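You operate a simulated robot arm through the tools that you are given. There is no shell and no other tool. Be economical: measure what you need, move in short steps, check, and stop when the job is done.

The job below is to be done with a simulated two-armed robot. You get a single attempt, and the scene is never put back.

TASK
Tip the green pot into the sieve, shut the lid and crank the sand through.
Fine: spill none; the pot goes back; drawer in and lid down before the crank goes round to its stop. The other pots and the red bar stay. Set down upright: what you pick out.

The check looks at the end state, three seconds after you hand in, the way a careful person would. Anything else that was tipped, shoved, dropped, spilled or broken makes it a failure. Lids that push on must go on centred and level and be pressed home; caps that screw on are set level and turned clockwise until they are tight.

THE ROBOT
Two 7-joint arms with fingered hands on one trunk, on a base that drives. Base frame: it is fixed to the floor where the robot stands at the start and does not move with it; the origin is under the middle of the robot, x ahead of it, y to its left, z up; the surface under the hand at the start is at about z = 750. Units: mm, degrees, N and s.
The left shoulder is at the start at [70, 142, 1039], the right one opposite. With the tool pointing down near the work surface each hand reaches from about 420 to 800 mm from the robot's upright axis, wherever it stands, measured 20 degrees to its own side. Places, roughly: blue sieve box [500, 1200, 900]; crank of the sieve [300, 1200, 900]; drawer of the sieve [400, 1200, 800]; lid of the sieve [700, 1200, 1200]; red bar [400, 1300, 800]. Payload 3.6 kg a hand.
The tool frame of a hand sits at the grasp point between the pads (the TCP): z along the fingers, y along the line on which they close. The tips reach 25 mm beyond it. Largest opening 88 mm; the body of the gripper starts 29 mm behind the TCP. The gripper is a hand of 5 fingers: y runs from the thumb to the fingers, the wrist lies at [-13, -97, -162] in the tool frame, and closing takes about 1.5 s.
Orientation is that of the tool frame in the base frame, as [roll, pitch, yaw] about the fixed x, y, z axes, in that order (R = Rz(yaw) Ry(pitch) Rx(roll)). With the fingers straight down and the wrist toward the robot, the tool's x, y and z point along [0, 1, 0], [1, 0, 0] and [0, 0, -1] of the base frame.

THE INTERFACE
- The arms move only by the tool nudge_tool. It takes "left_increments", "right_increments" or both (then of equal length, played together; a hand with none holds still); each is a list that holds one entry, the list of rows, each a list of 7 numbers: the shift along the base's x, y, z in units of 100 mm (1.0 is 100 mm), then the turn, a rotation vector about the base's x, y, z in units of 45 degrees (1.0 is 45 degrees), then the finger opening in mm, from 0 to 88. In form: [[[x, y, z, ax, ay, az, grip], ...]]. A call has 1 to 10 rows; each row is the pose to reach, as a shift and turn from the pose commanded when the call began. A call with a number of a shift or a turn outside -1 to 1 is refused whole. Each row takes 0.2 s and may step no farther than 50 mm and 8.6 degrees from the row before; otherwise, or with a gripper value out of range, the whole call is refused. A pose out of reach is approached as far as the arm can. The call stops where the force on the tool passes 70 N (or 10 N more than at its start, if that is more) or the arm is blocked; 0.2 s more then pass. Each finger travels about 72 mm/s and halts on what it meets, pressing with about 25 N; the grip force reading is that of the motor and also rises with nothing between the fingers. The clock runs only during rows and for 0.2 s after the last one: add rows that repeat a pose to give the fingers time. It gives the time, the measured TCP pose, the force on the tool (base axes), the opening and the grip force at its end, in the units of the frame above (readings bear some noise), with the torque about the TCP (base axes, N m) and any sound that the robot's microphone picked up, and new pictures: "views" is both (left out), scene, wrist or none (wrist: the cameras of the hands that moved).
- Cameras (640 x 400 px; columns grow to the right, rows downward): "scene" is now at [137.8, -6.8, 1268.4]; the picture's right is [-0.06, -1.00, 0.00], its down [-0.58, 0.04, -0.81] and it looks along [0.81, -0.05, -0.59] (base axes); focal length 292 px, centre (320, 200). "left" rides on the left gripper at [-59, -79, -105] in its tool frame; the picture's right is [-0.73, -0.32, 0.61], its down [0.62, -0.68, 0.38] and it looks along [0.29, 0.66, 0.70] (tool axes); focal length 234 px, centre (320, 200). "right" rides on the right gripper at [59, -79, -105] in its tool frame; the picture's right is [-0.73, 0.32, -0.61], its down [-0.62, -0.68, 0.38] and it looks along [-0.29, 0.66, 0.70] (tool axes); focal length 234 px, centre (320, 200). There is no depth. A picture from a camera that has moved, and an enlarged one, comes with that camera's place and axes in the base frame and with its lens.
- raise_lower(by): slides the trunk up (or, below 0, down) by that many mm; the arms and the scene camera ride with it, the base frame stays. It gives what a move gives, with no picture.
- steer(legs): drives the robot by 1 to 6 legs, each [ahead, left, turn to the left] in mm, mm and degrees, along the robot's own axes; the way and the turn of a leg run together, so that a leg with both is an arc; at most 1500 mm and 180 degrees a leg. The arms and the cameras ride along, it lands a little off, and it stops where it bumps. It gives what a move gives, and a new picture of the scene camera.
- hand_shape(shape, hand): the hand has 5 fingers and takes this shape, open, in about a second: jaw (thumb against the fingers, like two jaws); tri (thumb and two fingers); tip (a fingertip pinch); poke (one finger out to press); point (the index stretched); flat (the hand flat); cup (the hand cupped); fist (a fist). The gripper value then closes the fingers along that shape, each until it touches; the sizes above hold for jaw. It gives what a move gives, with no picture.
- turn_head(pan, tilt): turns the head with the scene camera to pan (to the left, within 86 degrees either way) and tilt (down, from -29 to 69), counted from straight ahead of the robot. It gives what a move gives, and a new picture of the scene camera.
- enlarge(camera, box): a new picture of the part [left, top, right, bottom] of that camera's present view, enlarged. No time passes.
- finish_job(): hands the job in; it is judged then, once.

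Go step by step. Nothing tells you exact positions but the pictures and the camera data: compare them with the known pose of the tool, close in by small moves and look again before you grip or let go. The budget is 120 turns and 260 pictures, counting those below and the enlarged ones. Unless the task says otherwise, let go and move clear before handing in.

The tools are called after "Request:" as name(argument=value, ...) on one line, values as JSON. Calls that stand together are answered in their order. nudge_tool: Moves the arms, as the interface text tells. Its arguments: {"type":"object","properties":{"left_increments":{"type":"array"},"right_increments":{"type":"array"},"views":{"type":"string","enum":["both","scene","wrist","none"]}},"required":[]} The other tools are called the same way: raise_lower (by) slides the trunk up or down; hand_shape (shape, hand) gives the hand a shape; steer (legs) drives the base; turn_head (pan, tilt) turns the head that bears the scene camera; enlarge (camera, box) takes an enlarged picture of a part of a camera's view; finish_job () hands the job in.

At the start:

```text
clock: 0.0
left_eef_pos: [519.5, 132.8, 1060.3]
left_tool_rot: [-180.0, 0.0, 90.0]
left_ft_force: [-0.6, 0.2, 0.0]
left_moment: [0.05, 0.0, 0.02]
left_grip_width: 87.6
left_grip_force: 0.0
left_shape: jaw
right_eef_pos: [465.8, -323.6, 985.6]
right_tool_rot: [179.9, 0.0, 90.1]
right_ft_force: [-0.5, -0.6, 0.3]
right_moment: [-0.02, 0.0, -0.01]
right_grip_width: 87.8
right_grip_force: 0.0
right_shape: jaw
trunk travel left (down, up): [-575.0, 365.0]
robot x, y, heading: [4.9, 1.8, 0.2]
head pan, tilt: [-3.7, 35.8]
```

scene: 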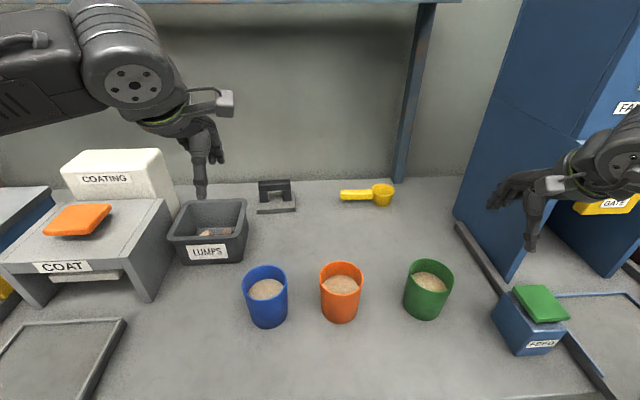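
right: 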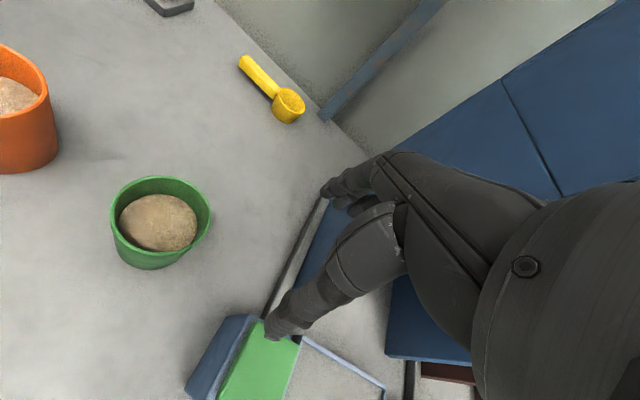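
left: 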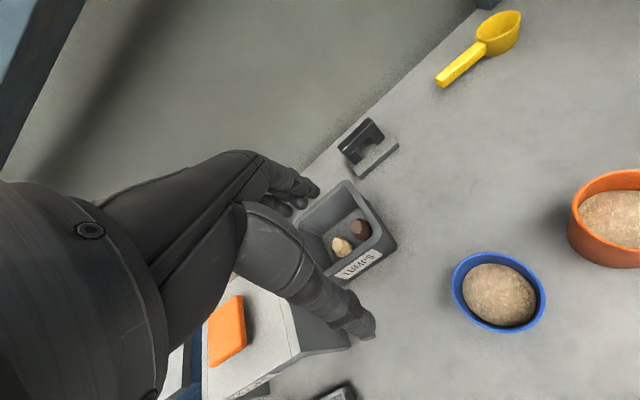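

I see three pots (blue, orange, green) on the table ahead, with the green one at roughly [600,-190]. The sieve is off to the left, so I look there first.

Request:
turn_head(pan=65, tilt=25)

Request:
enlarge(camera="scene", box=[0, 0, 640, 400])

```text
clock: 1.4
left_eef_pos: [519.8, 132.8, 1059.5]
left_tool_rot: [-180.0, 0.0, 90.0]
left_ft_force: [-1.4, 0.2, -0.2]
left_moment: [0.01, -0.02, 0.03]
left_grip_width: 87.9
left_grip_force: 0.0
left_shape: jaw
right_eef_pos: [465.8, -322.9, 984.1]
right_tool_rot: [-179.9, 0.0, 90.0]
right_ft_force: [0.6, 0.5, -0.3]
right_moment: [0.0, -0.04, -0.01]
right_grip_width: 87.6
right_grip_force: 0.1
right_shape: jaw
trunk travel left (down, up): [-575.0, 365.0]
robot x, y, heading: [3.4, -0.6, -0.3]
head pan, tilt: [65.0, 25.0]
camera scene: at [89.4, 82.2, 1285.4], right [0.91, -0.42, 0.0], down [-0.18, -0.38, -0.91], along [0.38, 0.82, -0.42], focal length 292 px, centre (320, 200)
```

scene: 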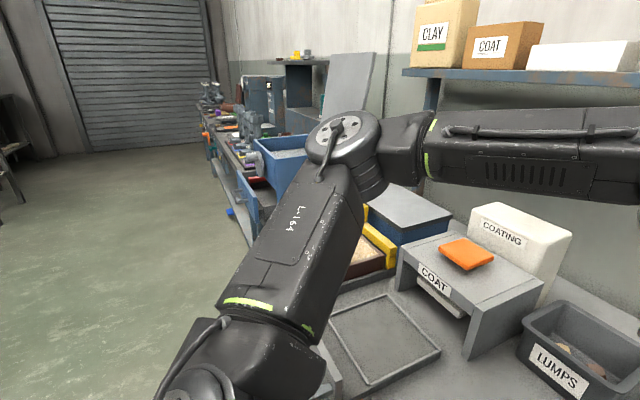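

```text
1.00 times, centred on (320, 200) of scene (not enlarged: the box is as wide or as high as the picture)
camera zoom: at [89.4, 82.2, 1285.4], right [0.91, -0.42, 0.0], down [-0.18, -0.38, -0.91], along [0.38, 0.82, -0.42], focal length 292 px, centre (320, 200)
```

zoom: 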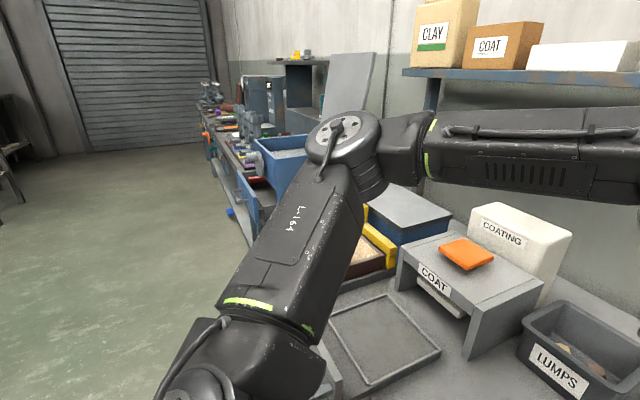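

The sieve is behind the left arm; I will look closely at the green pot first, then move for a clear look at the sieve.

Request:
turn_head(pan=-25, tilt=45)

Request:
enlarge(camera="right", box=[80, 150, 240, 290])

```text
clock: 3.0
left_eef_pos: [518.8, 132.5, 1058.8]
left_tool_rot: [180.0, 0.0, 90.1]
left_ft_force: [-0.3, -0.9, -0.8]
left_moment: [0.01, -0.02, -0.03]
left_grip_width: 87.7
left_grip_force: 0.1
left_shape: jaw
right_eef_pos: [466.5, -324.2, 984.9]
right_tool_rot: [-180.0, 0.0, 90.0]
right_ft_force: [1.3, 0.0, 0.2]
right_moment: [0.02, 0.02, 0.01]
right_grip_width: 87.7
right_grip_force: 0.0
right_shape: jaw
trunk travel left (down, up): [-575.0, 365.0]
robot x, y, heading: [-2.5, 0.9, -0.0]
head pan, tilt: [-25.0, 45.0]
camera scene: at [124.1, -35.6, 1254.8], right [-0.42, -0.91, 0.0], down [-0.64, 0.3, -0.71], along [0.64, -0.3, -0.71], focal length 292 px, centre (320, 200)
```

scene: 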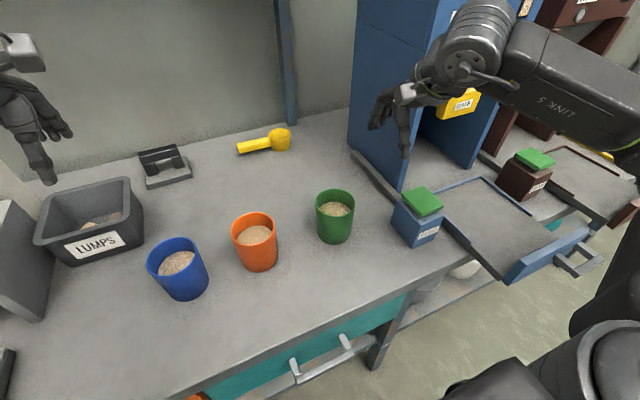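

```text
2.86 times, centred on (160, 220) of right
camera zoom: at [387.4, -265.1, 1089.1], right [0.32, -0.73, 0.61], down [-0.68, -0.62, -0.38], along [0.66, -0.29, -0.7], focal length 669 px, centre (777, 143)
```

zoom: 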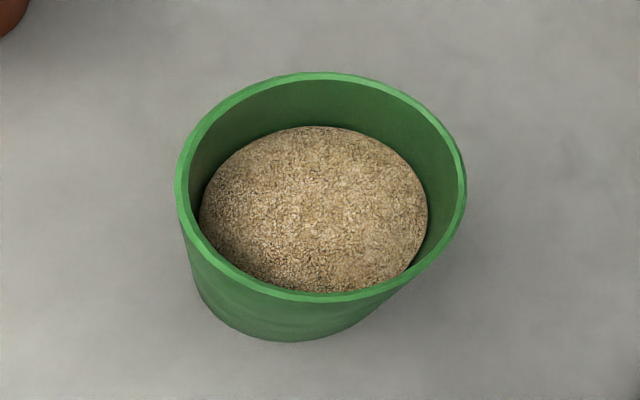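

The green pot stands near [478,-232] with its rim near z 845, and seems slightly tapered. I enlarge it to get its widths.

Request:
enlarge(camera="scene", box=[285, 175, 385, 255])

```text
5.00 times, centred on (335, 215) of scene
camera zoom: at [124.1, -35.6, 1254.8], right [-0.42, -0.91, 0.0], down [-0.64, 0.3, -0.71], along [0.64, -0.3, -0.71], focal length 1458 px, centre (245, 125)
```

zoom: 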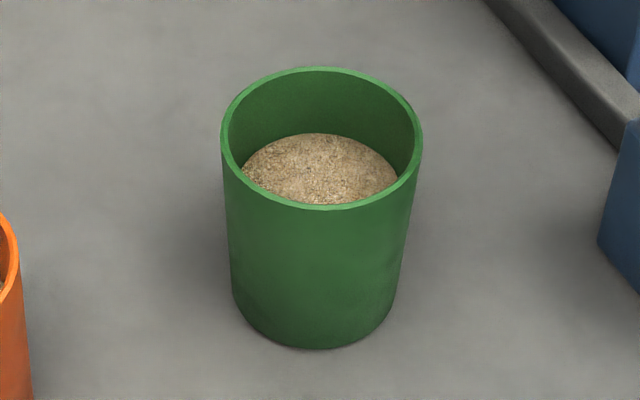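

Green pot: centre about [477,-235], rim z about 842, 80 mm wide at the rim and 71 at the base. Before I plan the grip I raise the trunk and drive left to see the sieve.

Request:
raise_lower(by=120)

Request:
steer(legs=[[0, 850, 0]])

Request:
turn_head(pan=40, tilt=40)

```text
clock: 4.5
left_eef_pos: [518.7, 133.0, 1178.7]
left_tool_rot: [179.9, 0.1, 90.0]
left_ft_force: [-0.9, -0.7, 0.8]
left_moment: [0.01, 0.01, 0.0]
left_grip_width: 88.1
left_grip_force: 0.1
left_shape: jaw
right_eef_pos: [466.5, -323.6, 1103.6]
right_tool_rot: [179.9, 0.0, 90.1]
right_ft_force: [-0.2, 0.1, -0.4]
right_moment: [0.01, -0.05, 0.01]
right_grip_width: 87.5
right_grip_force: 0.1
right_shape: jaw
trunk travel left (down, up): [-695.0, 245.0]
robot x, y, heading: [2.6, 0.8, -0.1]
head pan, tilt: [-25.0, 45.0]
```

```text
clock: 9.1
left_eef_pos: [521.3, 983.8, 1179.5]
left_tool_rot: [-180.0, 0.0, 89.6]
left_ft_force: [0.2, -0.1, 0.1]
left_moment: [-0.01, 0.0, 0.03]
left_grip_width: 87.7
left_grip_force: 0.0
left_shape: jaw
right_eef_pos: [465.5, 527.4, 1104.2]
right_tool_rot: [180.0, 0.0, 89.7]
right_ft_force: [0.6, 0.8, 0.3]
right_moment: [0.0, -0.01, -0.04]
right_grip_width: 87.9
right_grip_force: 0.0
right_shape: jaw
trunk travel left (down, up): [-695.0, 245.0]
robot x, y, heading: [2.2, 853.4, -0.2]
head pan, tilt: [-25.0, 45.0]
camera scene: at [126.0, 817.8, 1374.8], right [-0.43, -0.9, 0.0], down [-0.64, 0.3, -0.71], along [0.64, -0.3, -0.71], focal length 292 px, centre (320, 200)
```

scene: 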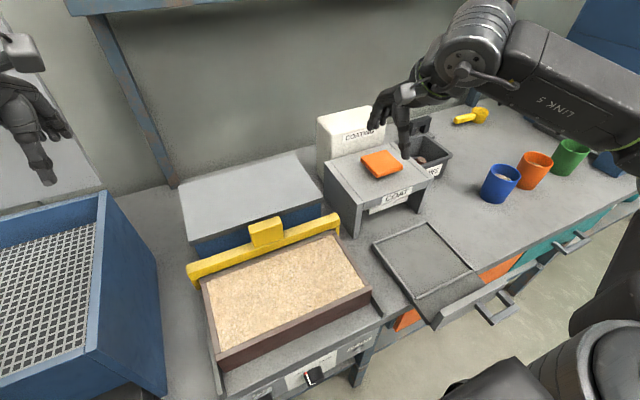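

```text
clock: 10.4
left_eef_pos: [521.3, 985.5, 1179.6]
left_tool_rot: [-180.0, 0.0, 89.7]
left_ft_force: [0.4, 0.2, -1.0]
left_moment: [0.01, 0.05, 0.0]
left_grip_width: 87.3
left_grip_force: 0.1
left_shape: jaw
right_eef_pos: [466.5, 528.7, 1104.7]
right_tool_rot: [-180.0, 0.0, 89.7]
right_ft_force: [0.9, -0.3, 0.2]
right_moment: [-0.01, 0.0, -0.01]
right_grip_width: 87.5
right_grip_force: 0.1
right_shape: jaw
trunk travel left (down, up): [-695.0, 245.0]
robot x, y, heading: [3.0, 850.6, -0.2]
head pan, tilt: [40.0, 40.0]
camera scene: at [118.0, 907.1, 1382.0], right [0.64, -0.77, 0.0], down [-0.49, -0.41, -0.77], along [0.59, 0.49, -0.64], focal length 292 px, centre (320, 200)
```

scene: 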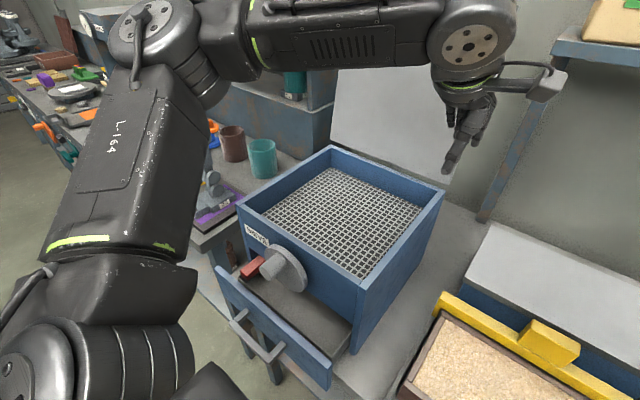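

Now the sieve is clear: open blue box with mesh, drawer pulled out in front, crank disc on the front face, red bar near it, lid leaning back behind. I enlarge the details.

Request:
enlarge(camera="scene", box=[200, 210, 360, 390])

Request:
enlarge(camera="scene", box=[230, 70, 470, 280])

Request:
steer(legs=[[0, 350, 0]])

Request:
turn_head(pan=0, tilt=45)

```text
2.22 times, centred on (280, 300) of scene
camera zoom: at [118.0, 907.1, 1382.0], right [0.64, -0.77, 0.0], down [-0.49, -0.41, -0.77], along [0.59, 0.49, -0.64], focal length 648 px, centre (409, -22)
```

zoom: 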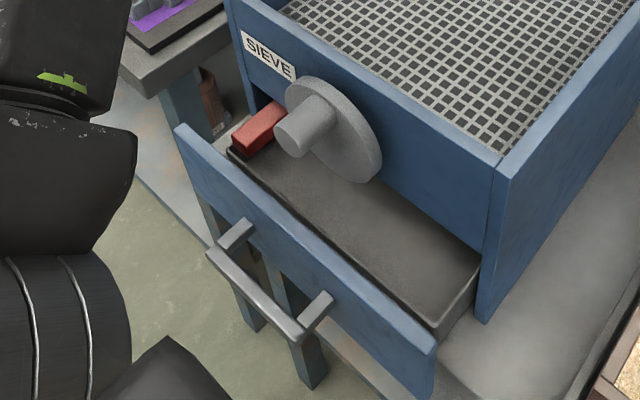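

```text
1.90 times, centred on (350, 175) of scene
camera zoom: at [118.0, 907.1, 1382.0], right [0.64, -0.77, 0.0], down [-0.49, -0.41, -0.77], along [0.59, 0.49, -0.64], focal length 556 px, centre (263, 248)
```

zoom: 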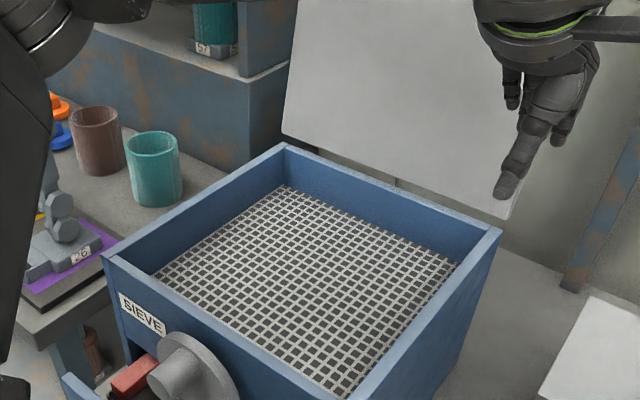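

```text
clock: 12.7
left_eef_pos: [526.5, 1336.2, 1179.1]
left_tool_rot: [-180.0, 0.0, 89.1]
left_ft_force: [0.6, 0.1, -0.9]
left_moment: [-0.02, 0.01, 0.01]
left_grip_width: 87.7
left_grip_force: 0.0
left_shape: jaw
right_eef_pos: [467.4, 880.3, 1105.0]
right_tool_rot: [-180.0, -0.1, 89.2]
right_ft_force: [-1.6, -0.4, 0.5]
right_moment: [0.0, -0.01, 0.0]
right_grip_width: 87.6
right_grip_force: 0.1
right_shape: jaw
trunk travel left (down, up): [-695.0, 245.0]
robot x, y, heading: [-0.1, 1215.1, -1.0]
head pan, tilt: [40.0, 40.0]
camera scene: at [122.0, 1262.6, 1382.1], right [0.63, -0.78, 0.0], down [-0.5, -0.41, -0.77], along [0.59, 0.48, -0.64], focal length 292 px, centre (320, 200)
```

scene: 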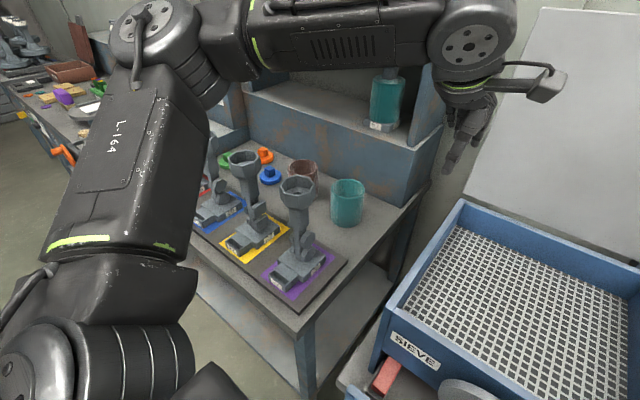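

```text
clock: 13.8
left_eef_pos: [526.6, 1336.6, 1179.5]
left_tool_rot: [180.0, -0.1, 89.0]
left_ft_force: [0.3, 0.2, 0.2]
left_moment: [-0.01, 0.0, 0.0]
left_grip_width: 87.9
left_grip_force: 0.1
left_shape: jaw
right_eef_pos: [466.9, 881.2, 1105.3]
right_tool_rot: [179.9, 0.0, 89.1]
right_ft_force: [0.3, -0.3, -0.1]
right_moment: [0.0, 0.0, -0.01]
right_grip_width: 87.8
right_grip_force: 0.0
right_shape: jaw
trunk travel left (down, up): [-695.0, 245.0]
robot x, y, heading: [4.4, 1214.2, -1.1]
head pan, tilt: [0.0, 45.0]
camera scene: at [137.4, 1208.3, 1374.8], right [-0.01, -1.0, 0.0], down [-0.71, 0.01, -0.71], along [0.71, -0.01, -0.71], focal length 292 px, centre (320, 200)
```

scene: 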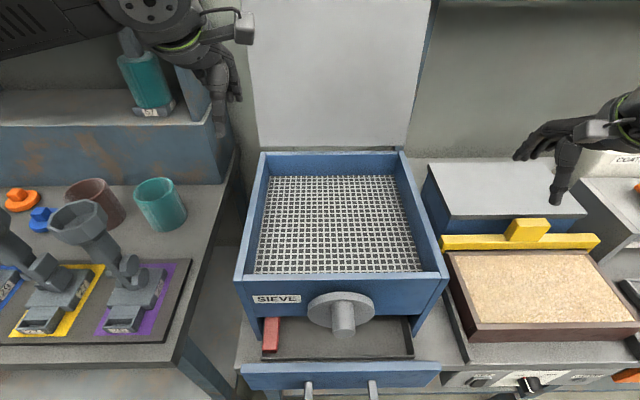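

I enlarge the sieve front to understand crank, red bar and drawer.

Request:
enlarge(camera="scene", box=[225, 270, 455, 400])

Request:
turn_head(pan=0, tilt=68)

Request:
enlarge(camera="scene", box=[220, 150, 460, 320])

```text
2.78 times, centred on (340, 335) of scene
camera zoom: at [137.4, 1208.3, 1374.8], right [-0.01, -1.0, 0.0], down [-0.71, 0.01, -0.71], along [0.71, -0.01, -0.71], focal length 812 px, centre (264, -176)
```

zoom: 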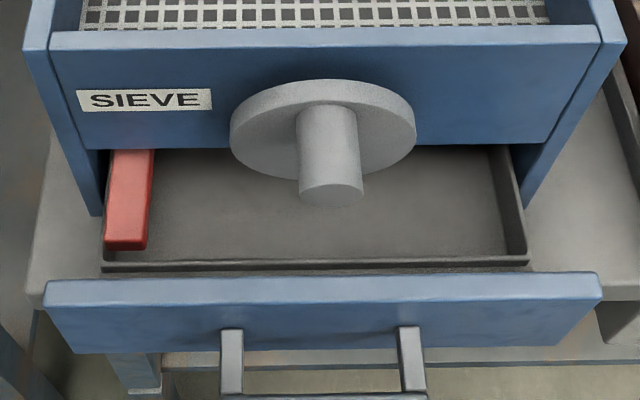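

```text
clock: 14.7
left_eef_pos: [527.9, 1336.2, 1179.8]
left_tool_rot: [-180.0, 0.0, 89.1]
left_ft_force: [-0.2, -0.2, 0.1]
left_moment: [0.03, 0.01, 0.02]
left_grip_width: 87.7
left_grip_force: 0.0
left_shape: jaw
right_eef_pos: [465.9, 881.3, 1105.1]
right_tool_rot: [179.9, 0.0, 89.2]
right_ft_force: [0.3, -0.3, -0.6]
right_moment: [-0.01, 0.02, 0.02]
right_grip_width: 87.7
right_grip_force: 0.0
right_shape: jaw
trunk travel left (down, up): [-695.0, 245.0]
robot x, y, heading: [8.2, 1211.6, -1.0]
head pan, tilt: [0.0, 68.0]
camera scene: at [113.0, 1208.7, 1346.7], right [-0.01, -1.0, 0.0], down [-0.93, 0.01, -0.38], along [0.38, -0.01, -0.93], focal length 292 px, centre (320, 200)
```

scene: 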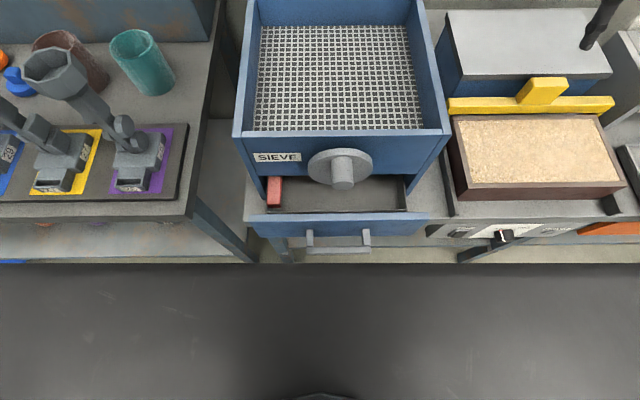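

```text
2.35 times, centred on (340, 235) of scene
camera zoom: at [113.0, 1208.7, 1346.7], right [-0.01, -1.0, 0.0], down [-0.93, 0.01, -0.38], along [0.38, -0.01, -0.93], focal length 686 px, centre (273, 118)
```

zoom: 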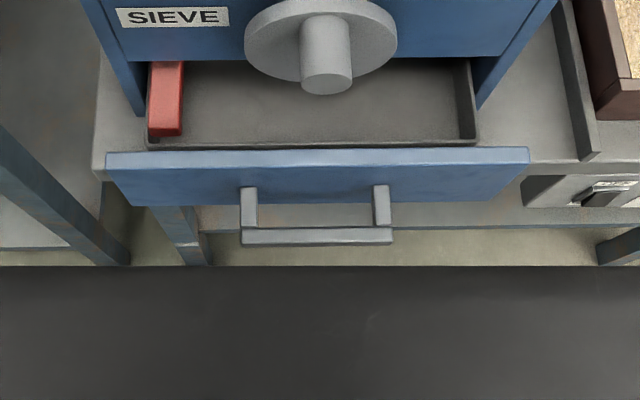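

The red bar sits at the left end of the open drawer; I need to know whether it is loose in the tray or fixed. I back off and lower the trunk for a flatter view.

Request:
steer(legs=[[-450, 0, 1]])

Request:
raise_lower(by=-350)

Request:
turn_head(pan=0, tilt=20)

Request:
enlarge(camera="scene", box=[240, 140, 400, 260])

```text
clock: 17.4
left_eef_pos: [62.5, 1352.3, 1179.6]
left_tool_rot: [180.0, 0.0, 90.8]
left_ft_force: [-0.7, 0.1, 0.1]
left_moment: [-0.03, 0.02, 0.01]
left_grip_width: 87.6
left_grip_force: 0.2
left_shape: jaw
right_eef_pos: [15.5, 894.8, 1105.1]
right_tool_rot: [-180.0, 0.0, 90.8]
right_ft_force: [0.2, -0.2, 0.3]
right_moment: [-0.01, -0.01, 0.0]
right_grip_width: 87.7
right_grip_force: 0.1
right_shape: jaw
trunk travel left (down, up): [-695.0, 245.0]
robot x, y, heading: [-453.3, 1208.8, 0.8]
head pan, tilt: [0.0, 68.0]
camera scene: at [-347.7, 1212.1, 1346.6], right [0.01, -1.0, 0.0], down [-0.93, -0.01, -0.37], along [0.37, 0.01, -0.93], focal length 292 px, centre (320, 200)
```

scene: 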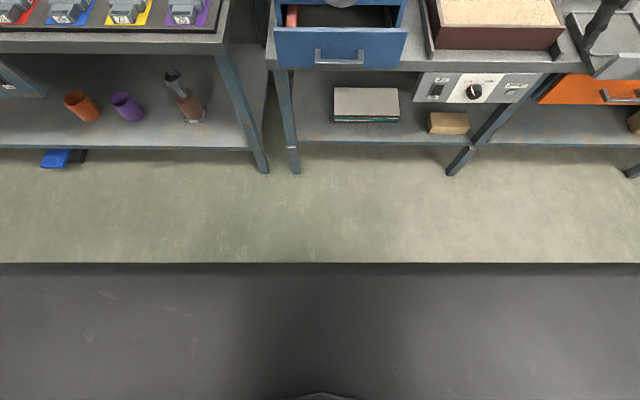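

```text
clock: 20.9
left_eef_pos: [62.0, 1351.7, 829.6]
left_tool_rot: [-179.9, -0.1, 90.8]
left_ft_force: [-0.7, -0.2, 0.1]
left_moment: [0.02, -0.02, 0.01]
left_grip_width: 87.8
left_grip_force: 0.0
left_shape: jaw
right_eef_pos: [14.5, 895.6, 754.9]
right_tool_rot: [180.0, 0.1, 90.8]
right_ft_force: [0.6, -0.4, 0.4]
right_moment: [0.0, -0.01, 0.02]
right_grip_width: 87.7
right_grip_force: 0.0
right_shape: jaw
trunk travel left (down, up): [-345.0, 595.0]
robot x, y, heading: [-455.2, 1209.0, 1.0]
head pan, tilt: [0.0, 68.0]
```

```text
clock: 22.0
left_eef_pos: [62.4, 1351.9, 828.7]
left_tool_rot: [-180.0, 0.1, 90.8]
left_ft_force: [0.6, -0.2, -0.1]
left_moment: [0.04, 0.04, -0.04]
left_grip_width: 87.8
left_grip_force: 0.0
left_shape: jaw
right_eef_pos: [15.0, 894.0, 753.2]
right_tool_rot: [179.9, 0.0, 90.8]
right_ft_force: [-0.4, -0.8, 0.0]
right_moment: [0.0, 0.01, 0.0]
right_grip_width: 87.6
right_grip_force: 0.0
right_shape: jaw
trunk travel left (down, up): [-345.0, 595.0]
robot x, y, heading: [-455.7, 1216.1, 0.9]
head pan, tilt: [0.0, 20.0]
camera scene: at [-311.9, 1212.6, 1063.4], right [0.01, -1.0, 0.0], down [-0.34, 0.0, -0.94], along [0.94, 0.01, -0.34], focal length 292 px, centre (320, 200)
```

scene: 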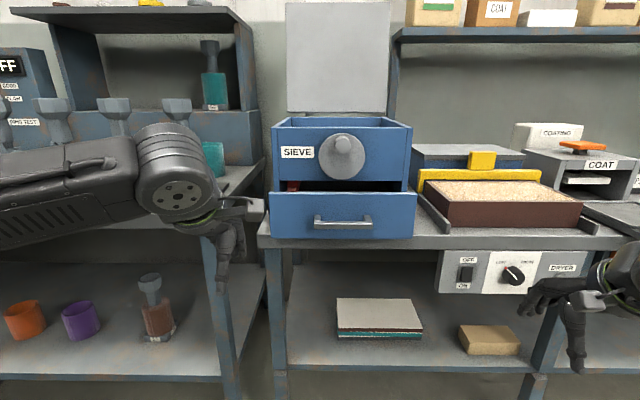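

```text
3.33 times, centred on (320, 200) of scene
camera zoom: at [-311.9, 1212.6, 1063.4], right [0.01, -1.0, 0.0], down [-0.34, 0.0, -0.94], along [0.94, 0.01, -0.34], focal length 972 px, centre (320, 200)
```

zoom: 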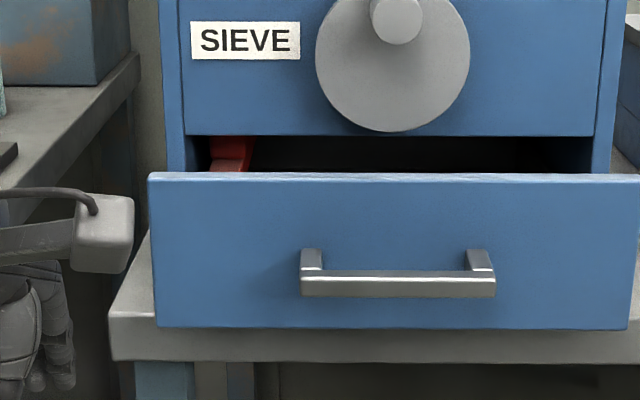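

I zoom in on the red bar itself.

Request:
enlarge(camera="scene", box=[280, 165, 330, 195])

Request:
enlarge(camera="scene", box=[260, 100, 430, 250])

```text
12.80 times, centred on (305, 180) of scene
camera zoom: at [-311.9, 1212.6, 1063.4], right [0.01, -1.0, 0.0], down [-0.34, 0.0, -0.94], along [0.94, 0.01, -0.34], focal length 3733 px, centre (512, 456)
```

zoom: 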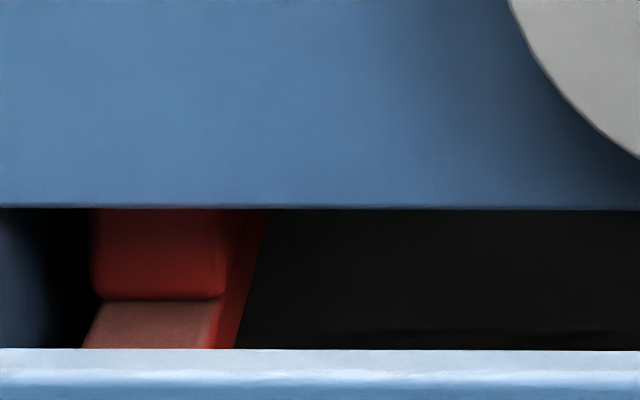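

```text
2.67 times, centred on (345, 175) of scene
camera zoom: at [-311.9, 1212.6, 1063.4], right [0.01, -1.0, 0.0], down [-0.34, 0.0, -0.94], along [0.94, 0.01, -0.34], focal length 778 px, centre (253, 267)
```

zoom: 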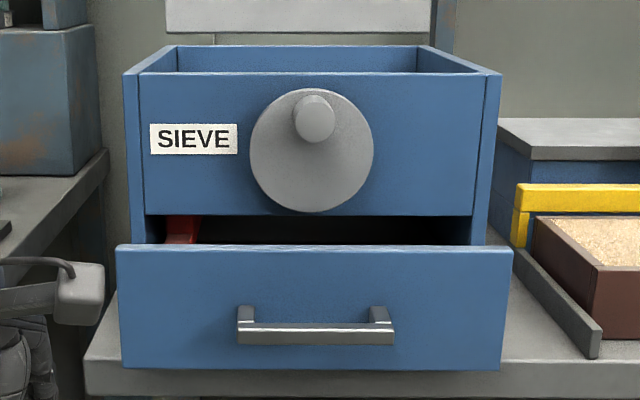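

The red bar looks like an L-shaped interlock piece inside, so I leave it alone. Estimates: box x 355–667, y 1014–1327, top z 995, mesh about 940; drawer handle [229,1171,815]; crank pin end [298,1171,966]. I prepare the left hand, closed and tipped forward, to push the drawer plate at y≈1255.

Request:
nudge_tool(left_increments=[[[0, -0.15, 0, 0, -0.167, 0, 40], [0, -0.3, 0, 0, -0.333, 0, 0], [0, -0.45, -0.1, 0, -0.5, 0, 0], [0, -0.6, -0.2, 0, -0.667, 0, 0], [0, -0.8, -0.25, 0, -0.833, 0, 0], [0, -0.97, -0.29, 0, -1.0, 0, 0], [0, -0.97, -0.29, 0, -1.0, 0, 0], [0, -0.97, -0.29, 0, -1.0, 0, 0]]], views="both")

```text
clock: 23.8
left_eef_pos: [63.3, 1255.6, 800.3]
left_tool_rot: [135.0, 0.5, 90.6]
left_ft_force: [0.7, 0.9, 0.1]
left_moment: [-0.01, 0.0, 0.0]
left_grip_width: 0.0
left_grip_force: 24.9
left_shape: jaw
right_eef_pos: [14.3, 894.6, 755.0]
right_tool_rot: [-180.0, 0.0, 90.8]
right_ft_force: [-0.9, 0.0, -0.4]
right_moment: [0.0, 0.02, 0.03]
right_grip_width: 87.7
right_grip_force: 0.1
right_shape: jaw
trunk travel left (down, up): [-345.0, 595.0]
robot x, y, heading: [-455.0, 1215.6, 0.6]
head pan, tilt: [0.0, 20.0]
camera scene: at [-312.0, 1212.4, 1063.5], right [0.01, -1.0, 0.0], down [-0.34, 0.0, -0.94], along [0.94, 0.01, -0.34], focal length 292 px, centre (320, 200)
camera left: at [-67.7, 1195.4, 818.5], right [0.21, -0.73, -0.65], down [-0.22, 0.61, -0.76], along [0.95, 0.3, -0.03], focal length 234 px, centre (320, 200)
```

scene: 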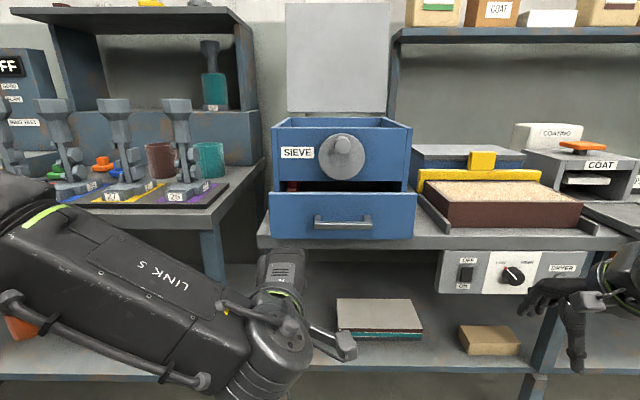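
left: 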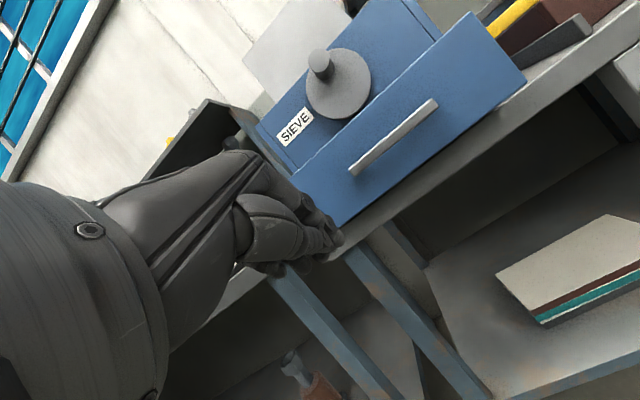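

The left hand is ready in front of the drawer. I drive ahead 150 mm and then push with the arm in short steps.

Request:
steer(legs=[[130, 0, 0]])

Request:
nudge_tool(left_increments=[[[0.2, 0, 0, 0, -0.1, 0, 0], [0.3, 0, 0, 0, -0.2, 0, 0], [0.35, 0, 0, 0, -0.333, 0, 0]]], views="both")

```text
clock: 25.1
left_eef_pos: [189.4, 1255.7, 798.2]
left_tool_rot: [135.1, 0.5, 90.4]
left_ft_force: [-0.9, 0.2, -0.1]
left_moment: [-0.03, 0.04, -0.01]
left_grip_width: 0.2
left_grip_force: 25.2
left_shape: jaw
right_eef_pos: [143.1, 894.2, 753.6]
right_tool_rot: [-179.9, -0.1, 90.7]
right_ft_force: [0.4, 0.0, 0.0]
right_moment: [0.02, -0.02, 0.0]
right_grip_width: 87.6
right_grip_force: 0.0
right_shape: jaw
trunk travel left (down, up): [-345.0, 595.0]
robot x, y, heading: [-329.1, 1215.0, 0.4]
head pan, tilt: [0.0, 20.0]
camera scene: at [-183.3, 1214.0, 1063.3], right [0.01, -1.0, 0.0], down [-0.34, 0.0, -0.94], along [0.94, 0.01, -0.34], focal length 292 px, centre (320, 200)
```

scene: 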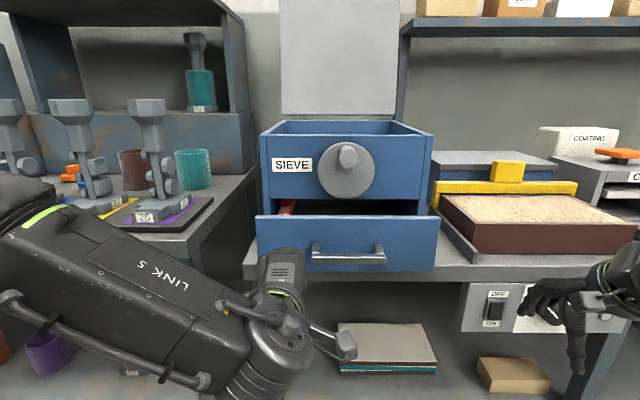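

```text
clock: 25.9
left_eef_pos: [229.2, 1253.3, 809.6]
left_tool_rot: [120.3, 0.6, 90.4]
left_ft_force: [-0.6, -0.1, -0.1]
left_moment: [-0.01, -0.01, 0.01]
left_grip_width: 0.1
left_grip_force: 25.4
left_shape: jaw
left hand out of reach, approached as far as the arm can: row 3
right_eef_pos: [142.0, 895.3, 754.6]
right_tool_rot: [-180.0, 0.0, 90.8]
right_ft_force: [0.0, 0.2, 0.3]
right_moment: [-0.01, 0.0, 0.0]
right_grip_width: 88.0
right_grip_force: 0.1
right_shape: jaw
trunk travel left (down, up): [-345.0, 595.0]
robot x, y, heading: [-326.8, 1212.5, 0.7]
head pan, tilt: [0.0, 20.0]
camera scene: at [-184.2, 1213.7, 1063.4], right [0.01, -1.0, 0.0], down [-0.34, 0.0, -0.94], along [0.94, 0.01, -0.34], focal length 292 px, centre (320, 200)
camera left: at [99.1, 1192.5, 794.3], right [0.36, -0.73, -0.58], down [-0.02, 0.61, -0.79], along [0.93, 0.3, 0.21], focal length 234 px, centre (320, 200)
```

scene: 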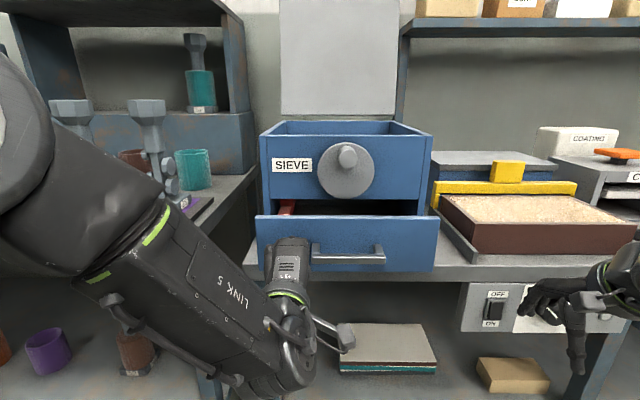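
left: 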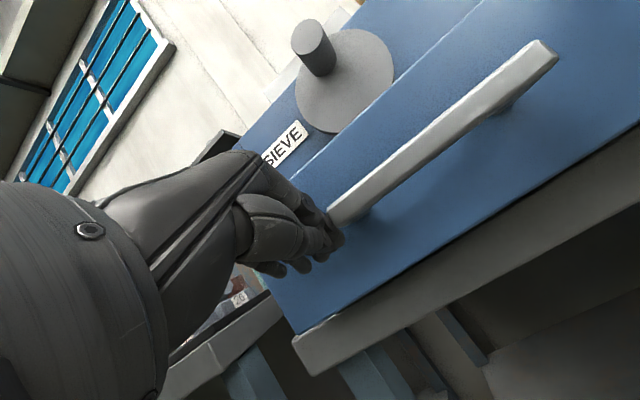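

The arm is at its reach limit, so I lift the right hand clear of the bench and shift left a little, then drive closer.

Request:
nudge_tool(left_increments=[[[-0.1, 0.1, -0.05, 0, 0, 0, 0], [-0.2, 0.2, -0.1, 0, 0, 0, 0], [-0.2, 0.2, -0.1, 0, 0, 0, 0], [-0.2, 0.2, -0.1, 0, 0, 0, 0]]], right_increments=[[[0, 0, 0.25, 0, 0, 0, 88], [0, 0, 0.5, 0, 0, 0, 88], [0, 0, 0.75, 0, 0, 0, 88], [0, 0, 1.0, 0, 0, 0, 88]]], views="none")

Request:
steer(legs=[[60, 0, 0]])

Request:
nudge_tool(left_increments=[[[0.1, 0, 0, 0, 0, 0, 0], [0.2, 0, 0, 0, 0, 0, 0], [0.3, 0, 0, 0, 0, 0, 0]]], views="both")

```text
clock: 26.9
left_eef_pos: [218.3, 1263.8, 818.4]
left_tool_rot: [120.4, 0.6, 90.2]
left_ft_force: [0.0, -0.3, 0.0]
left_moment: [0.02, 0.01, -0.02]
left_grip_width: 0.1
left_grip_force: 24.7
left_shape: jaw
left hand out of reach, approached as far as the arm can: row 1, 2, 3, 4
right_eef_pos: [143.2, 896.6, 856.8]
right_tool_rot: [180.0, 0.0, 90.7]
right_ft_force: [0.3, 0.4, -0.4]
right_moment: [-0.03, -0.02, -0.02]
right_grip_width: 87.6
right_grip_force: 0.1
right_shape: jaw
trunk travel left (down, up): [-345.0, 595.0]
robot x, y, heading: [-327.0, 1215.3, 0.5]
head pan, tilt: [0.0, 20.0]
```

```text
clock: 27.9
left_eef_pos: [281.9, 1262.6, 817.2]
left_tool_rot: [120.5, 0.6, 90.2]
left_ft_force: [-0.2, -0.5, 0.0]
left_moment: [0.0, -0.05, 0.02]
left_grip_width: 0.2
left_grip_force: 25.4
left_shape: jaw
right_eef_pos: [204.6, 895.4, 855.1]
right_tool_rot: [-179.9, 0.0, 90.5]
right_ft_force: [0.6, 0.2, 0.0]
right_moment: [0.0, 0.02, -0.02]
right_grip_width: 87.6
right_grip_force: 0.1
right_shape: jaw
trunk travel left (down, up): [-345.0, 595.0]
robot x, y, heading: [-266.3, 1211.0, 0.5]
head pan, tilt: [0.0, 20.0]
camera scene: at [-120.8, 1214.4, 1063.2], right [0.01, -1.0, 0.0], down [-0.34, 0.0, -0.94], along [0.94, 0.01, -0.34], focal length 292 px, centre (320, 200)
```

scene: 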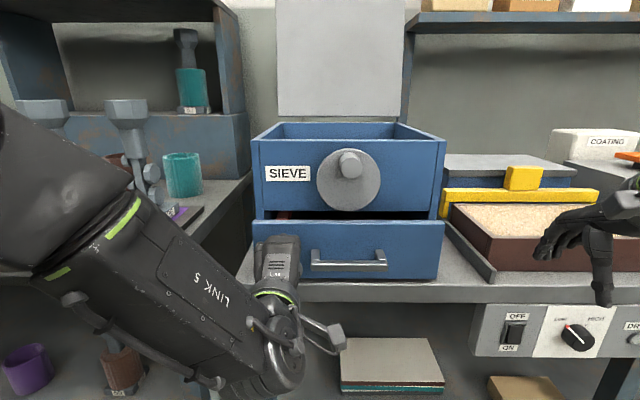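

```text
clock: 28.7
left_eef_pos: [311.7, 1263.8, 818.9]
left_tool_rot: [120.4, 0.6, 90.1]
left_ft_force: [-1.3, 0.3, -0.7]
left_moment: [-0.01, 0.0, 0.0]
left_grip_width: 0.0
left_grip_force: 24.3
left_shape: jaw
right_eef_pos: [205.0, 894.6, 855.1]
right_tool_rot: [-180.0, -0.1, 90.6]
right_ft_force: [-0.2, -0.2, 0.2]
right_moment: [-0.02, -0.02, -0.01]
right_grip_width: 87.6
right_grip_force: 0.1
right_shape: jaw
trunk travel left (down, up): [-345.0, 595.0]
robot x, y, heading: [-261.2, 1214.0, 0.5]
head pan, tilt: [0.0, 20.0]
camera scene: at [-122.1, 1214.5, 1063.5], right [0.01, -1.0, 0.0], down [-0.34, 0.0, -0.94], along [0.94, 0.01, -0.34], focal length 292 px, centre (320, 200)
camera left: at [181.8, 1205.2, 804.8], right [0.36, -0.73, -0.58], down [-0.02, 0.61, -0.79], along [0.93, 0.29, 0.21], focal length 234 px, centre (320, 200)
```

scene: 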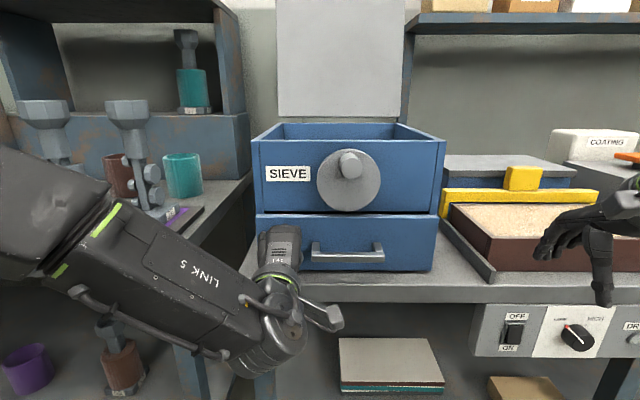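
left: 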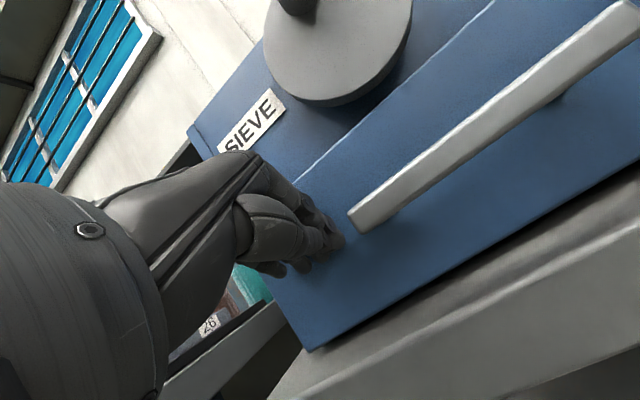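

The drawer is sliding in easily. I keep pushing until it seats.

Request:
nudge_tool(left_increments=[[[0.08, 0, 0, 0, 0, 0, 0], [0.16, 0, 0, 0, 0, 0, 0], [0.24, 0, 0, 0, 0, 0, 0], [0.32, 0, 0, 0, 0, 0, 0], [0.4, 0, 0, 0, 0, 0, 0]]], views="both")

```text
clock: 29.4
left_eef_pos: [318.5, 1264.0, 822.3]
left_tool_rot: [120.3, 0.6, 89.8]
left_ft_force: [-52.0, 8.0, 6.1]
left_moment: [0.08, 0.49, 0.22]
left_grip_width: 0.1
left_grip_force: 24.8
left_shape: jaw
right_eef_pos: [195.7, 897.6, 861.5]
right_tool_rot: [179.4, 0.2, 90.7]
right_ft_force: [0.0, 0.1, 0.4]
right_moment: [0.03, 0.05, 0.01]
right_grip_width: 87.7
right_grip_force: 0.1
right_shape: jaw
trunk travel left (down, up): [-345.0, 595.0]
robot x, y, heading: [-267.0, 1211.7, 0.6]
head pan, tilt: [0.0, 20.0]
stopped in row 3 (left hand): the force on the tool passed its limit at 80 N (the readings are from after the stop); the commanded pose is now the measured one
camera scene: at [-133.5, 1216.2, 1065.0], right [0.01, -1.0, 0.0], down [-0.33, -0.01, -0.94], along [0.94, 0.01, -0.33], focal length 292 px, centre (320, 200)
camera left: at [188.7, 1204.9, 808.8], right [0.36, -0.73, -0.58], down [-0.01, 0.62, -0.79], along [0.93, 0.29, 0.21], focal length 234 px, centre (320, 200)
```

scene: 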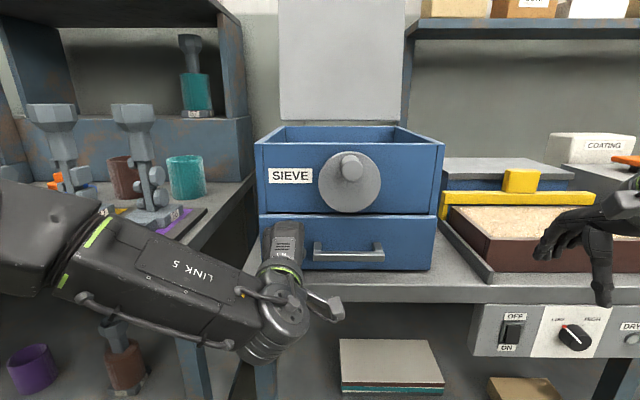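
left: 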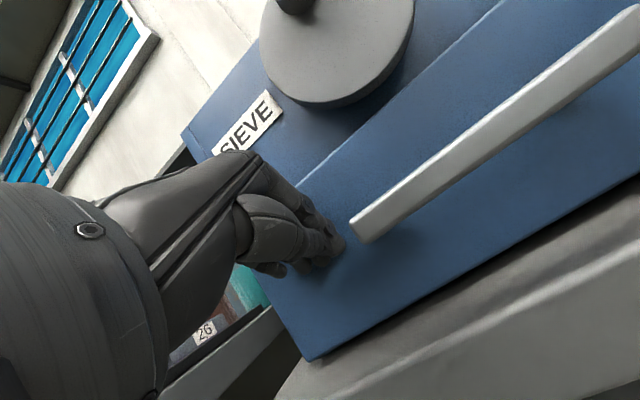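

The drawer came to a stop at 80 N. I retract a little and inspect whether it's flush.

Request:
nudge_tool(left_increments=[[[-0.25, 0.0, 0, 0, 0, 0, 0], [-0.5, 0, 0, 0, 0, 0, 0], [-0.75, 0, 0, 0, 0, 0, 0], [-1.0, 0, 0, 0, 0, 0, 0]]], views="none")

Request:
enlarge(camera="scene", box=[240, 110, 460, 280])

Request:
enlarge(camera="left", box=[200, 0, 640, 400])

```text
clock: 30.4
left_eef_pos: [227.2, 1262.1, 820.9]
left_tool_rot: [121.1, 0.6, 90.0]
left_ft_force: [0.2, 0.6, -0.2]
left_moment: [0.01, -0.02, -0.01]
left_grip_width: 0.0
left_grip_force: 25.2
left_shape: jaw
right_eef_pos: [203.2, 894.7, 855.8]
right_tool_rot: [-179.9, 0.0, 90.6]
right_ft_force: [-0.1, 0.5, 0.9]
right_moment: [0.03, 0.01, 0.02]
right_grip_width: 87.6
right_grip_force: 0.0
right_shape: jaw
trunk travel left (down, up): [-345.0, 595.0]
robot x, y, heading: [-266.4, 1212.2, 0.9]
head pan, tilt: [0.0, 20.0]
```

```text
2.35 times, centred on (350, 195) of scene
camera zoom: at [-123.6, 1214.3, 1063.5], right [0.01, -1.0, 0.0], down [-0.34, 0.0, -0.94], along [0.94, 0.01, -0.34], focal length 686 px, centre (249, 212)
```

zoom: 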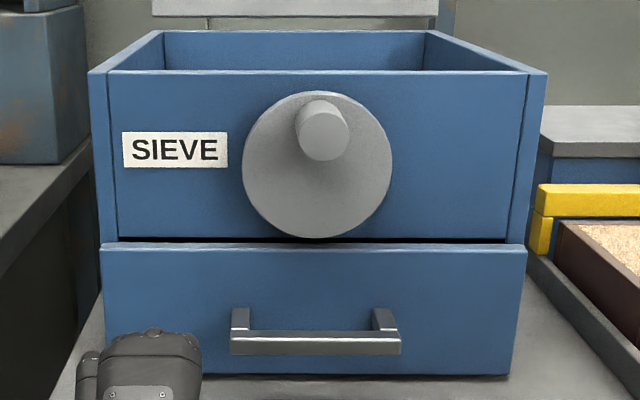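

```text
1.00 times, centred on (420, 200) of left (not enlarged: the box is as wide or as high as the picture)
camera zoom: at [97.1, 1202.6, 808.1], right [0.35, -0.73, -0.58], down [-0.02, 0.62, -0.79], along [0.93, 0.29, 0.2], focal length 234 px, centre (220, 200)
```

zoom: 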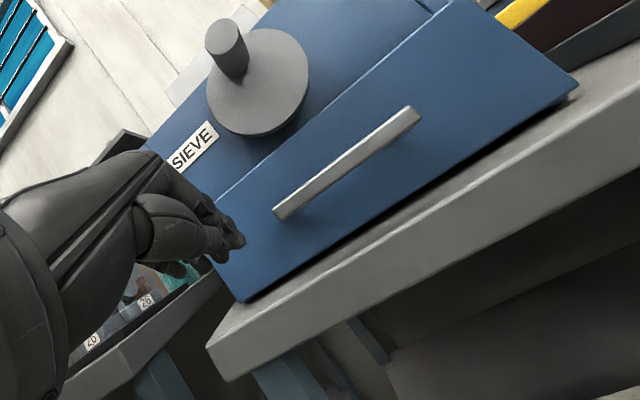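

The drawer looks home against the box front. Now I back away, raise the trunk, and travel right to the pots, keeping hands clear of the bench.

Request:
steer(legs=[[-150, 0, 0]])

Request:
raise_lower(by=230)

Request:
steer(legs=[[0, -1270, -1]])

Request:
turn_head(pan=-5, tilt=35)

Request:
nudge_tool(right_increments=[[[0.1, 0, 0, 0.12, -0.069, -0.069, 88], [0.2, 0, 0, 0.24, -0.138, -0.138, 88], [0.3, 0, 0, 0.36, -0.208, -0.208, 88], [0.4, 0, 0, 0.48, -0.277, -0.277, 88], [0.5, 0, 0, 0.599, -0.346, -0.346, 88]]], left_increments=[[[0, 0, 0, 0, 0.15, 0, 0], [0, 0, 0, 0, 0.3, 0, 0], [0, 0, 0, 0, 0.45, 0, 0], [0, 0, 0, 0, 0.6, 0, 0], [0, 0, 0, 0, 0.75, 0, 0]]], views="scene")

```text
clock: 31.8
left_eef_pos: [77.3, 1258.5, 821.9]
left_tool_rot: [120.9, 0.5, 89.9]
left_ft_force: [-0.2, -1.2, -0.3]
left_moment: [0.01, 0.01, 0.0]
left_grip_width: 0.0
left_grip_force: 24.8
left_shape: jaw
right_eef_pos: [52.3, 895.2, 855.7]
right_tool_rot: [179.9, 0.0, 90.7]
right_ft_force: [-0.7, -0.1, 0.6]
right_moment: [0.0, 0.03, 0.06]
right_grip_width: 87.6
right_grip_force: 0.0
right_shape: jaw
trunk travel left (down, up): [-345.0, 595.0]
robot x, y, heading: [-417.5, 1213.0, 0.4]
head pan, tilt: [0.0, 20.0]
camera scene: at [-274.4, 1213.0, 1063.6], right [0.01, -1.0, 0.0], down [-0.34, 0.0, -0.94], along [0.94, 0.01, -0.34], focal length 292 px, centre (320, 200)
```

scene: 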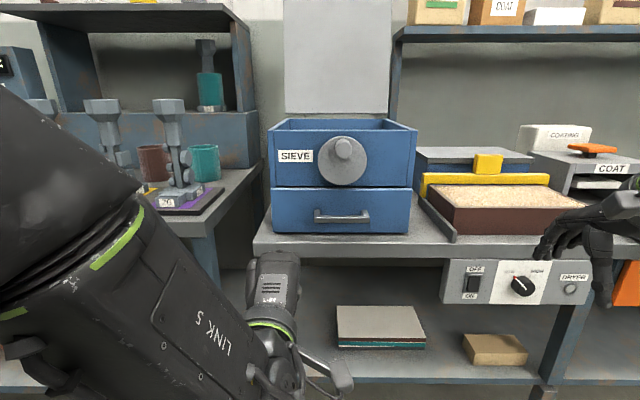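

```text
clock: 34.2
left_eef_pos: [78.1, 1259.4, 1051.4]
left_tool_rot: [121.0, 0.5, 89.9]
left_ft_force: [0.3, 0.1, -0.2]
left_moment: [0.01, 0.0, 0.01]
left_grip_width: 0.0
left_grip_force: 25.1
left_shape: jaw
right_eef_pos: [54.8, 894.0, 1086.3]
right_tool_rot: [180.0, 0.0, 90.6]
right_ft_force: [-0.4, -1.1, -0.5]
right_moment: [-0.02, -0.04, 0.01]
right_grip_width: 87.6
right_grip_force: 0.0
right_shape: jaw
trunk travel left (down, up): [-575.0, 365.0]
robot x, y, heading: [-417.5, 1213.1, 0.8]
head pan, tilt: [0.0, 20.0]
```

```text
clock: 40.8
left_eef_pos: [78.9, -67.2, 1051.1]
left_tool_rot: [121.1, 0.5, 88.7]
left_ft_force: [0.2, -0.8, -0.2]
left_moment: [0.02, 0.03, 0.0]
left_grip_width: 0.0
left_grip_force: 24.9
left_shape: jaw
right_eef_pos: [47.5, -432.9, 1084.9]
right_tool_rot: [179.9, 0.0, 89.4]
right_ft_force: [1.2, 0.0, 1.0]
right_moment: [-0.01, -0.05, -0.02]
right_grip_width: 87.7
right_grip_force: 0.0
right_shape: jaw
trunk travel left (down, up): [-575.0, 365.0]
robot x, y, heading: [-416.9, -102.8, -0.8]
head pan, tilt: [0.0, 20.0]
camera scene: at [-273.0, -106.7, 1293.5], right [-0.01, -1.0, 0.0], down [-0.34, 0.0, -0.94], along [0.94, -0.01, -0.34], focal length 292 px, centre (320, 200)
```

scene: 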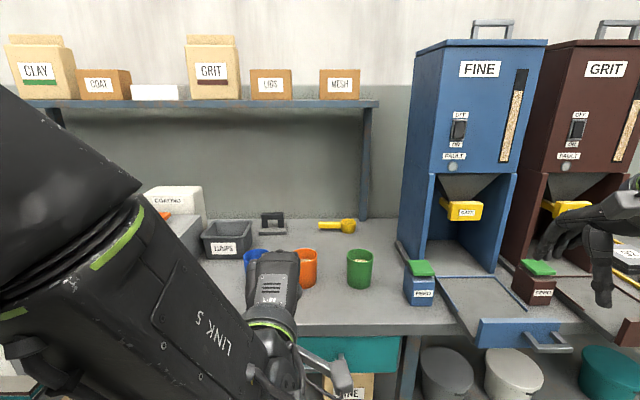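

```text
clock: 41.6
left_eef_pos: [79.1, -67.1, 1051.7]
left_tool_rot: [121.1, 0.5, 88.7]
left_ft_force: [-0.2, 0.5, 0.3]
left_moment: [0.02, -0.03, -0.02]
left_grip_width: 0.0
left_grip_force: 25.8
left_shape: jaw
right_eef_pos: [47.5, -432.0, 1085.4]
right_tool_rot: [180.0, 0.1, 89.4]
right_ft_force: [0.2, 0.7, 0.4]
right_moment: [0.0, -0.01, 0.0]
right_grip_width: 87.5
right_grip_force: 0.1
right_shape: jaw
trunk travel left (down, up): [-575.0, 365.0]
robot x, y, heading: [-415.4, -101.3, -0.7]
head pan, tilt: [-5.0, 35.0]
camera scene: at [-278.4, -114.2, 1269.7], right [-0.1, -1.0, 0.0], down [-0.57, 0.06, -0.82], along [0.82, -0.08, -0.57], focal length 292 px, centre (320, 200)
```

scene: 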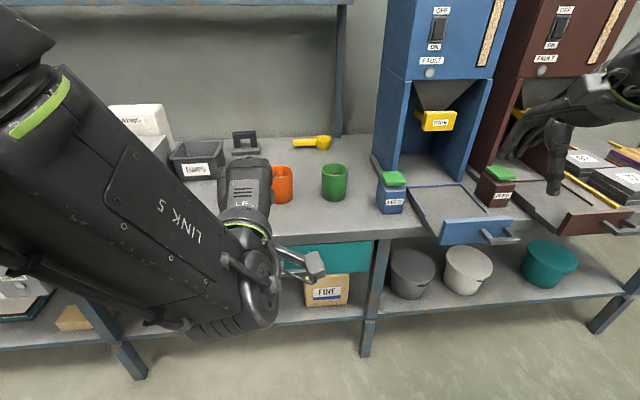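

```text
clock: 42.8
left_eef_pos: [79.1, -67.1, 1049.8]
left_tool_rot: [155.0, 1.1, 89.2]
left_ft_force: [0.8, 0.0, 0.1]
left_moment: [-0.01, 0.01, -0.01]
left_grip_width: 0.0
left_grip_force: 24.6
left_shape: jaw
right_eef_pos: [98.3, -432.6, 1084.8]
right_tool_rot: [167.5, -28.8, 76.6]
right_ft_force: [-1.1, -0.2, 0.7]
right_moment: [0.03, 0.03, 0.01]
right_grip_width: 87.3
right_grip_force: 0.1
right_shape: jaw
trunk travel left (down, up): [-575.0, 365.0]
robot x, y, heading: [-416.9, -105.2, -0.5]
head pan, tilt: [-5.0, 35.0]
camera scene: at [-277.7, -114.1, 1269.5], right [-0.1, -1.0, 0.0], down [-0.57, 0.06, -0.82], along [0.81, -0.08, -0.57], focal length 292 px, centre (320, 200)
```

scene: 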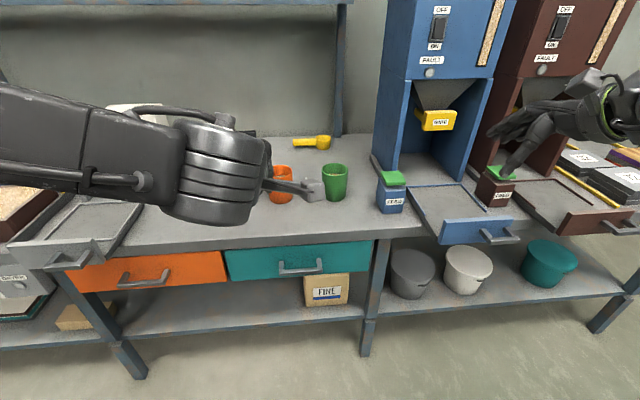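

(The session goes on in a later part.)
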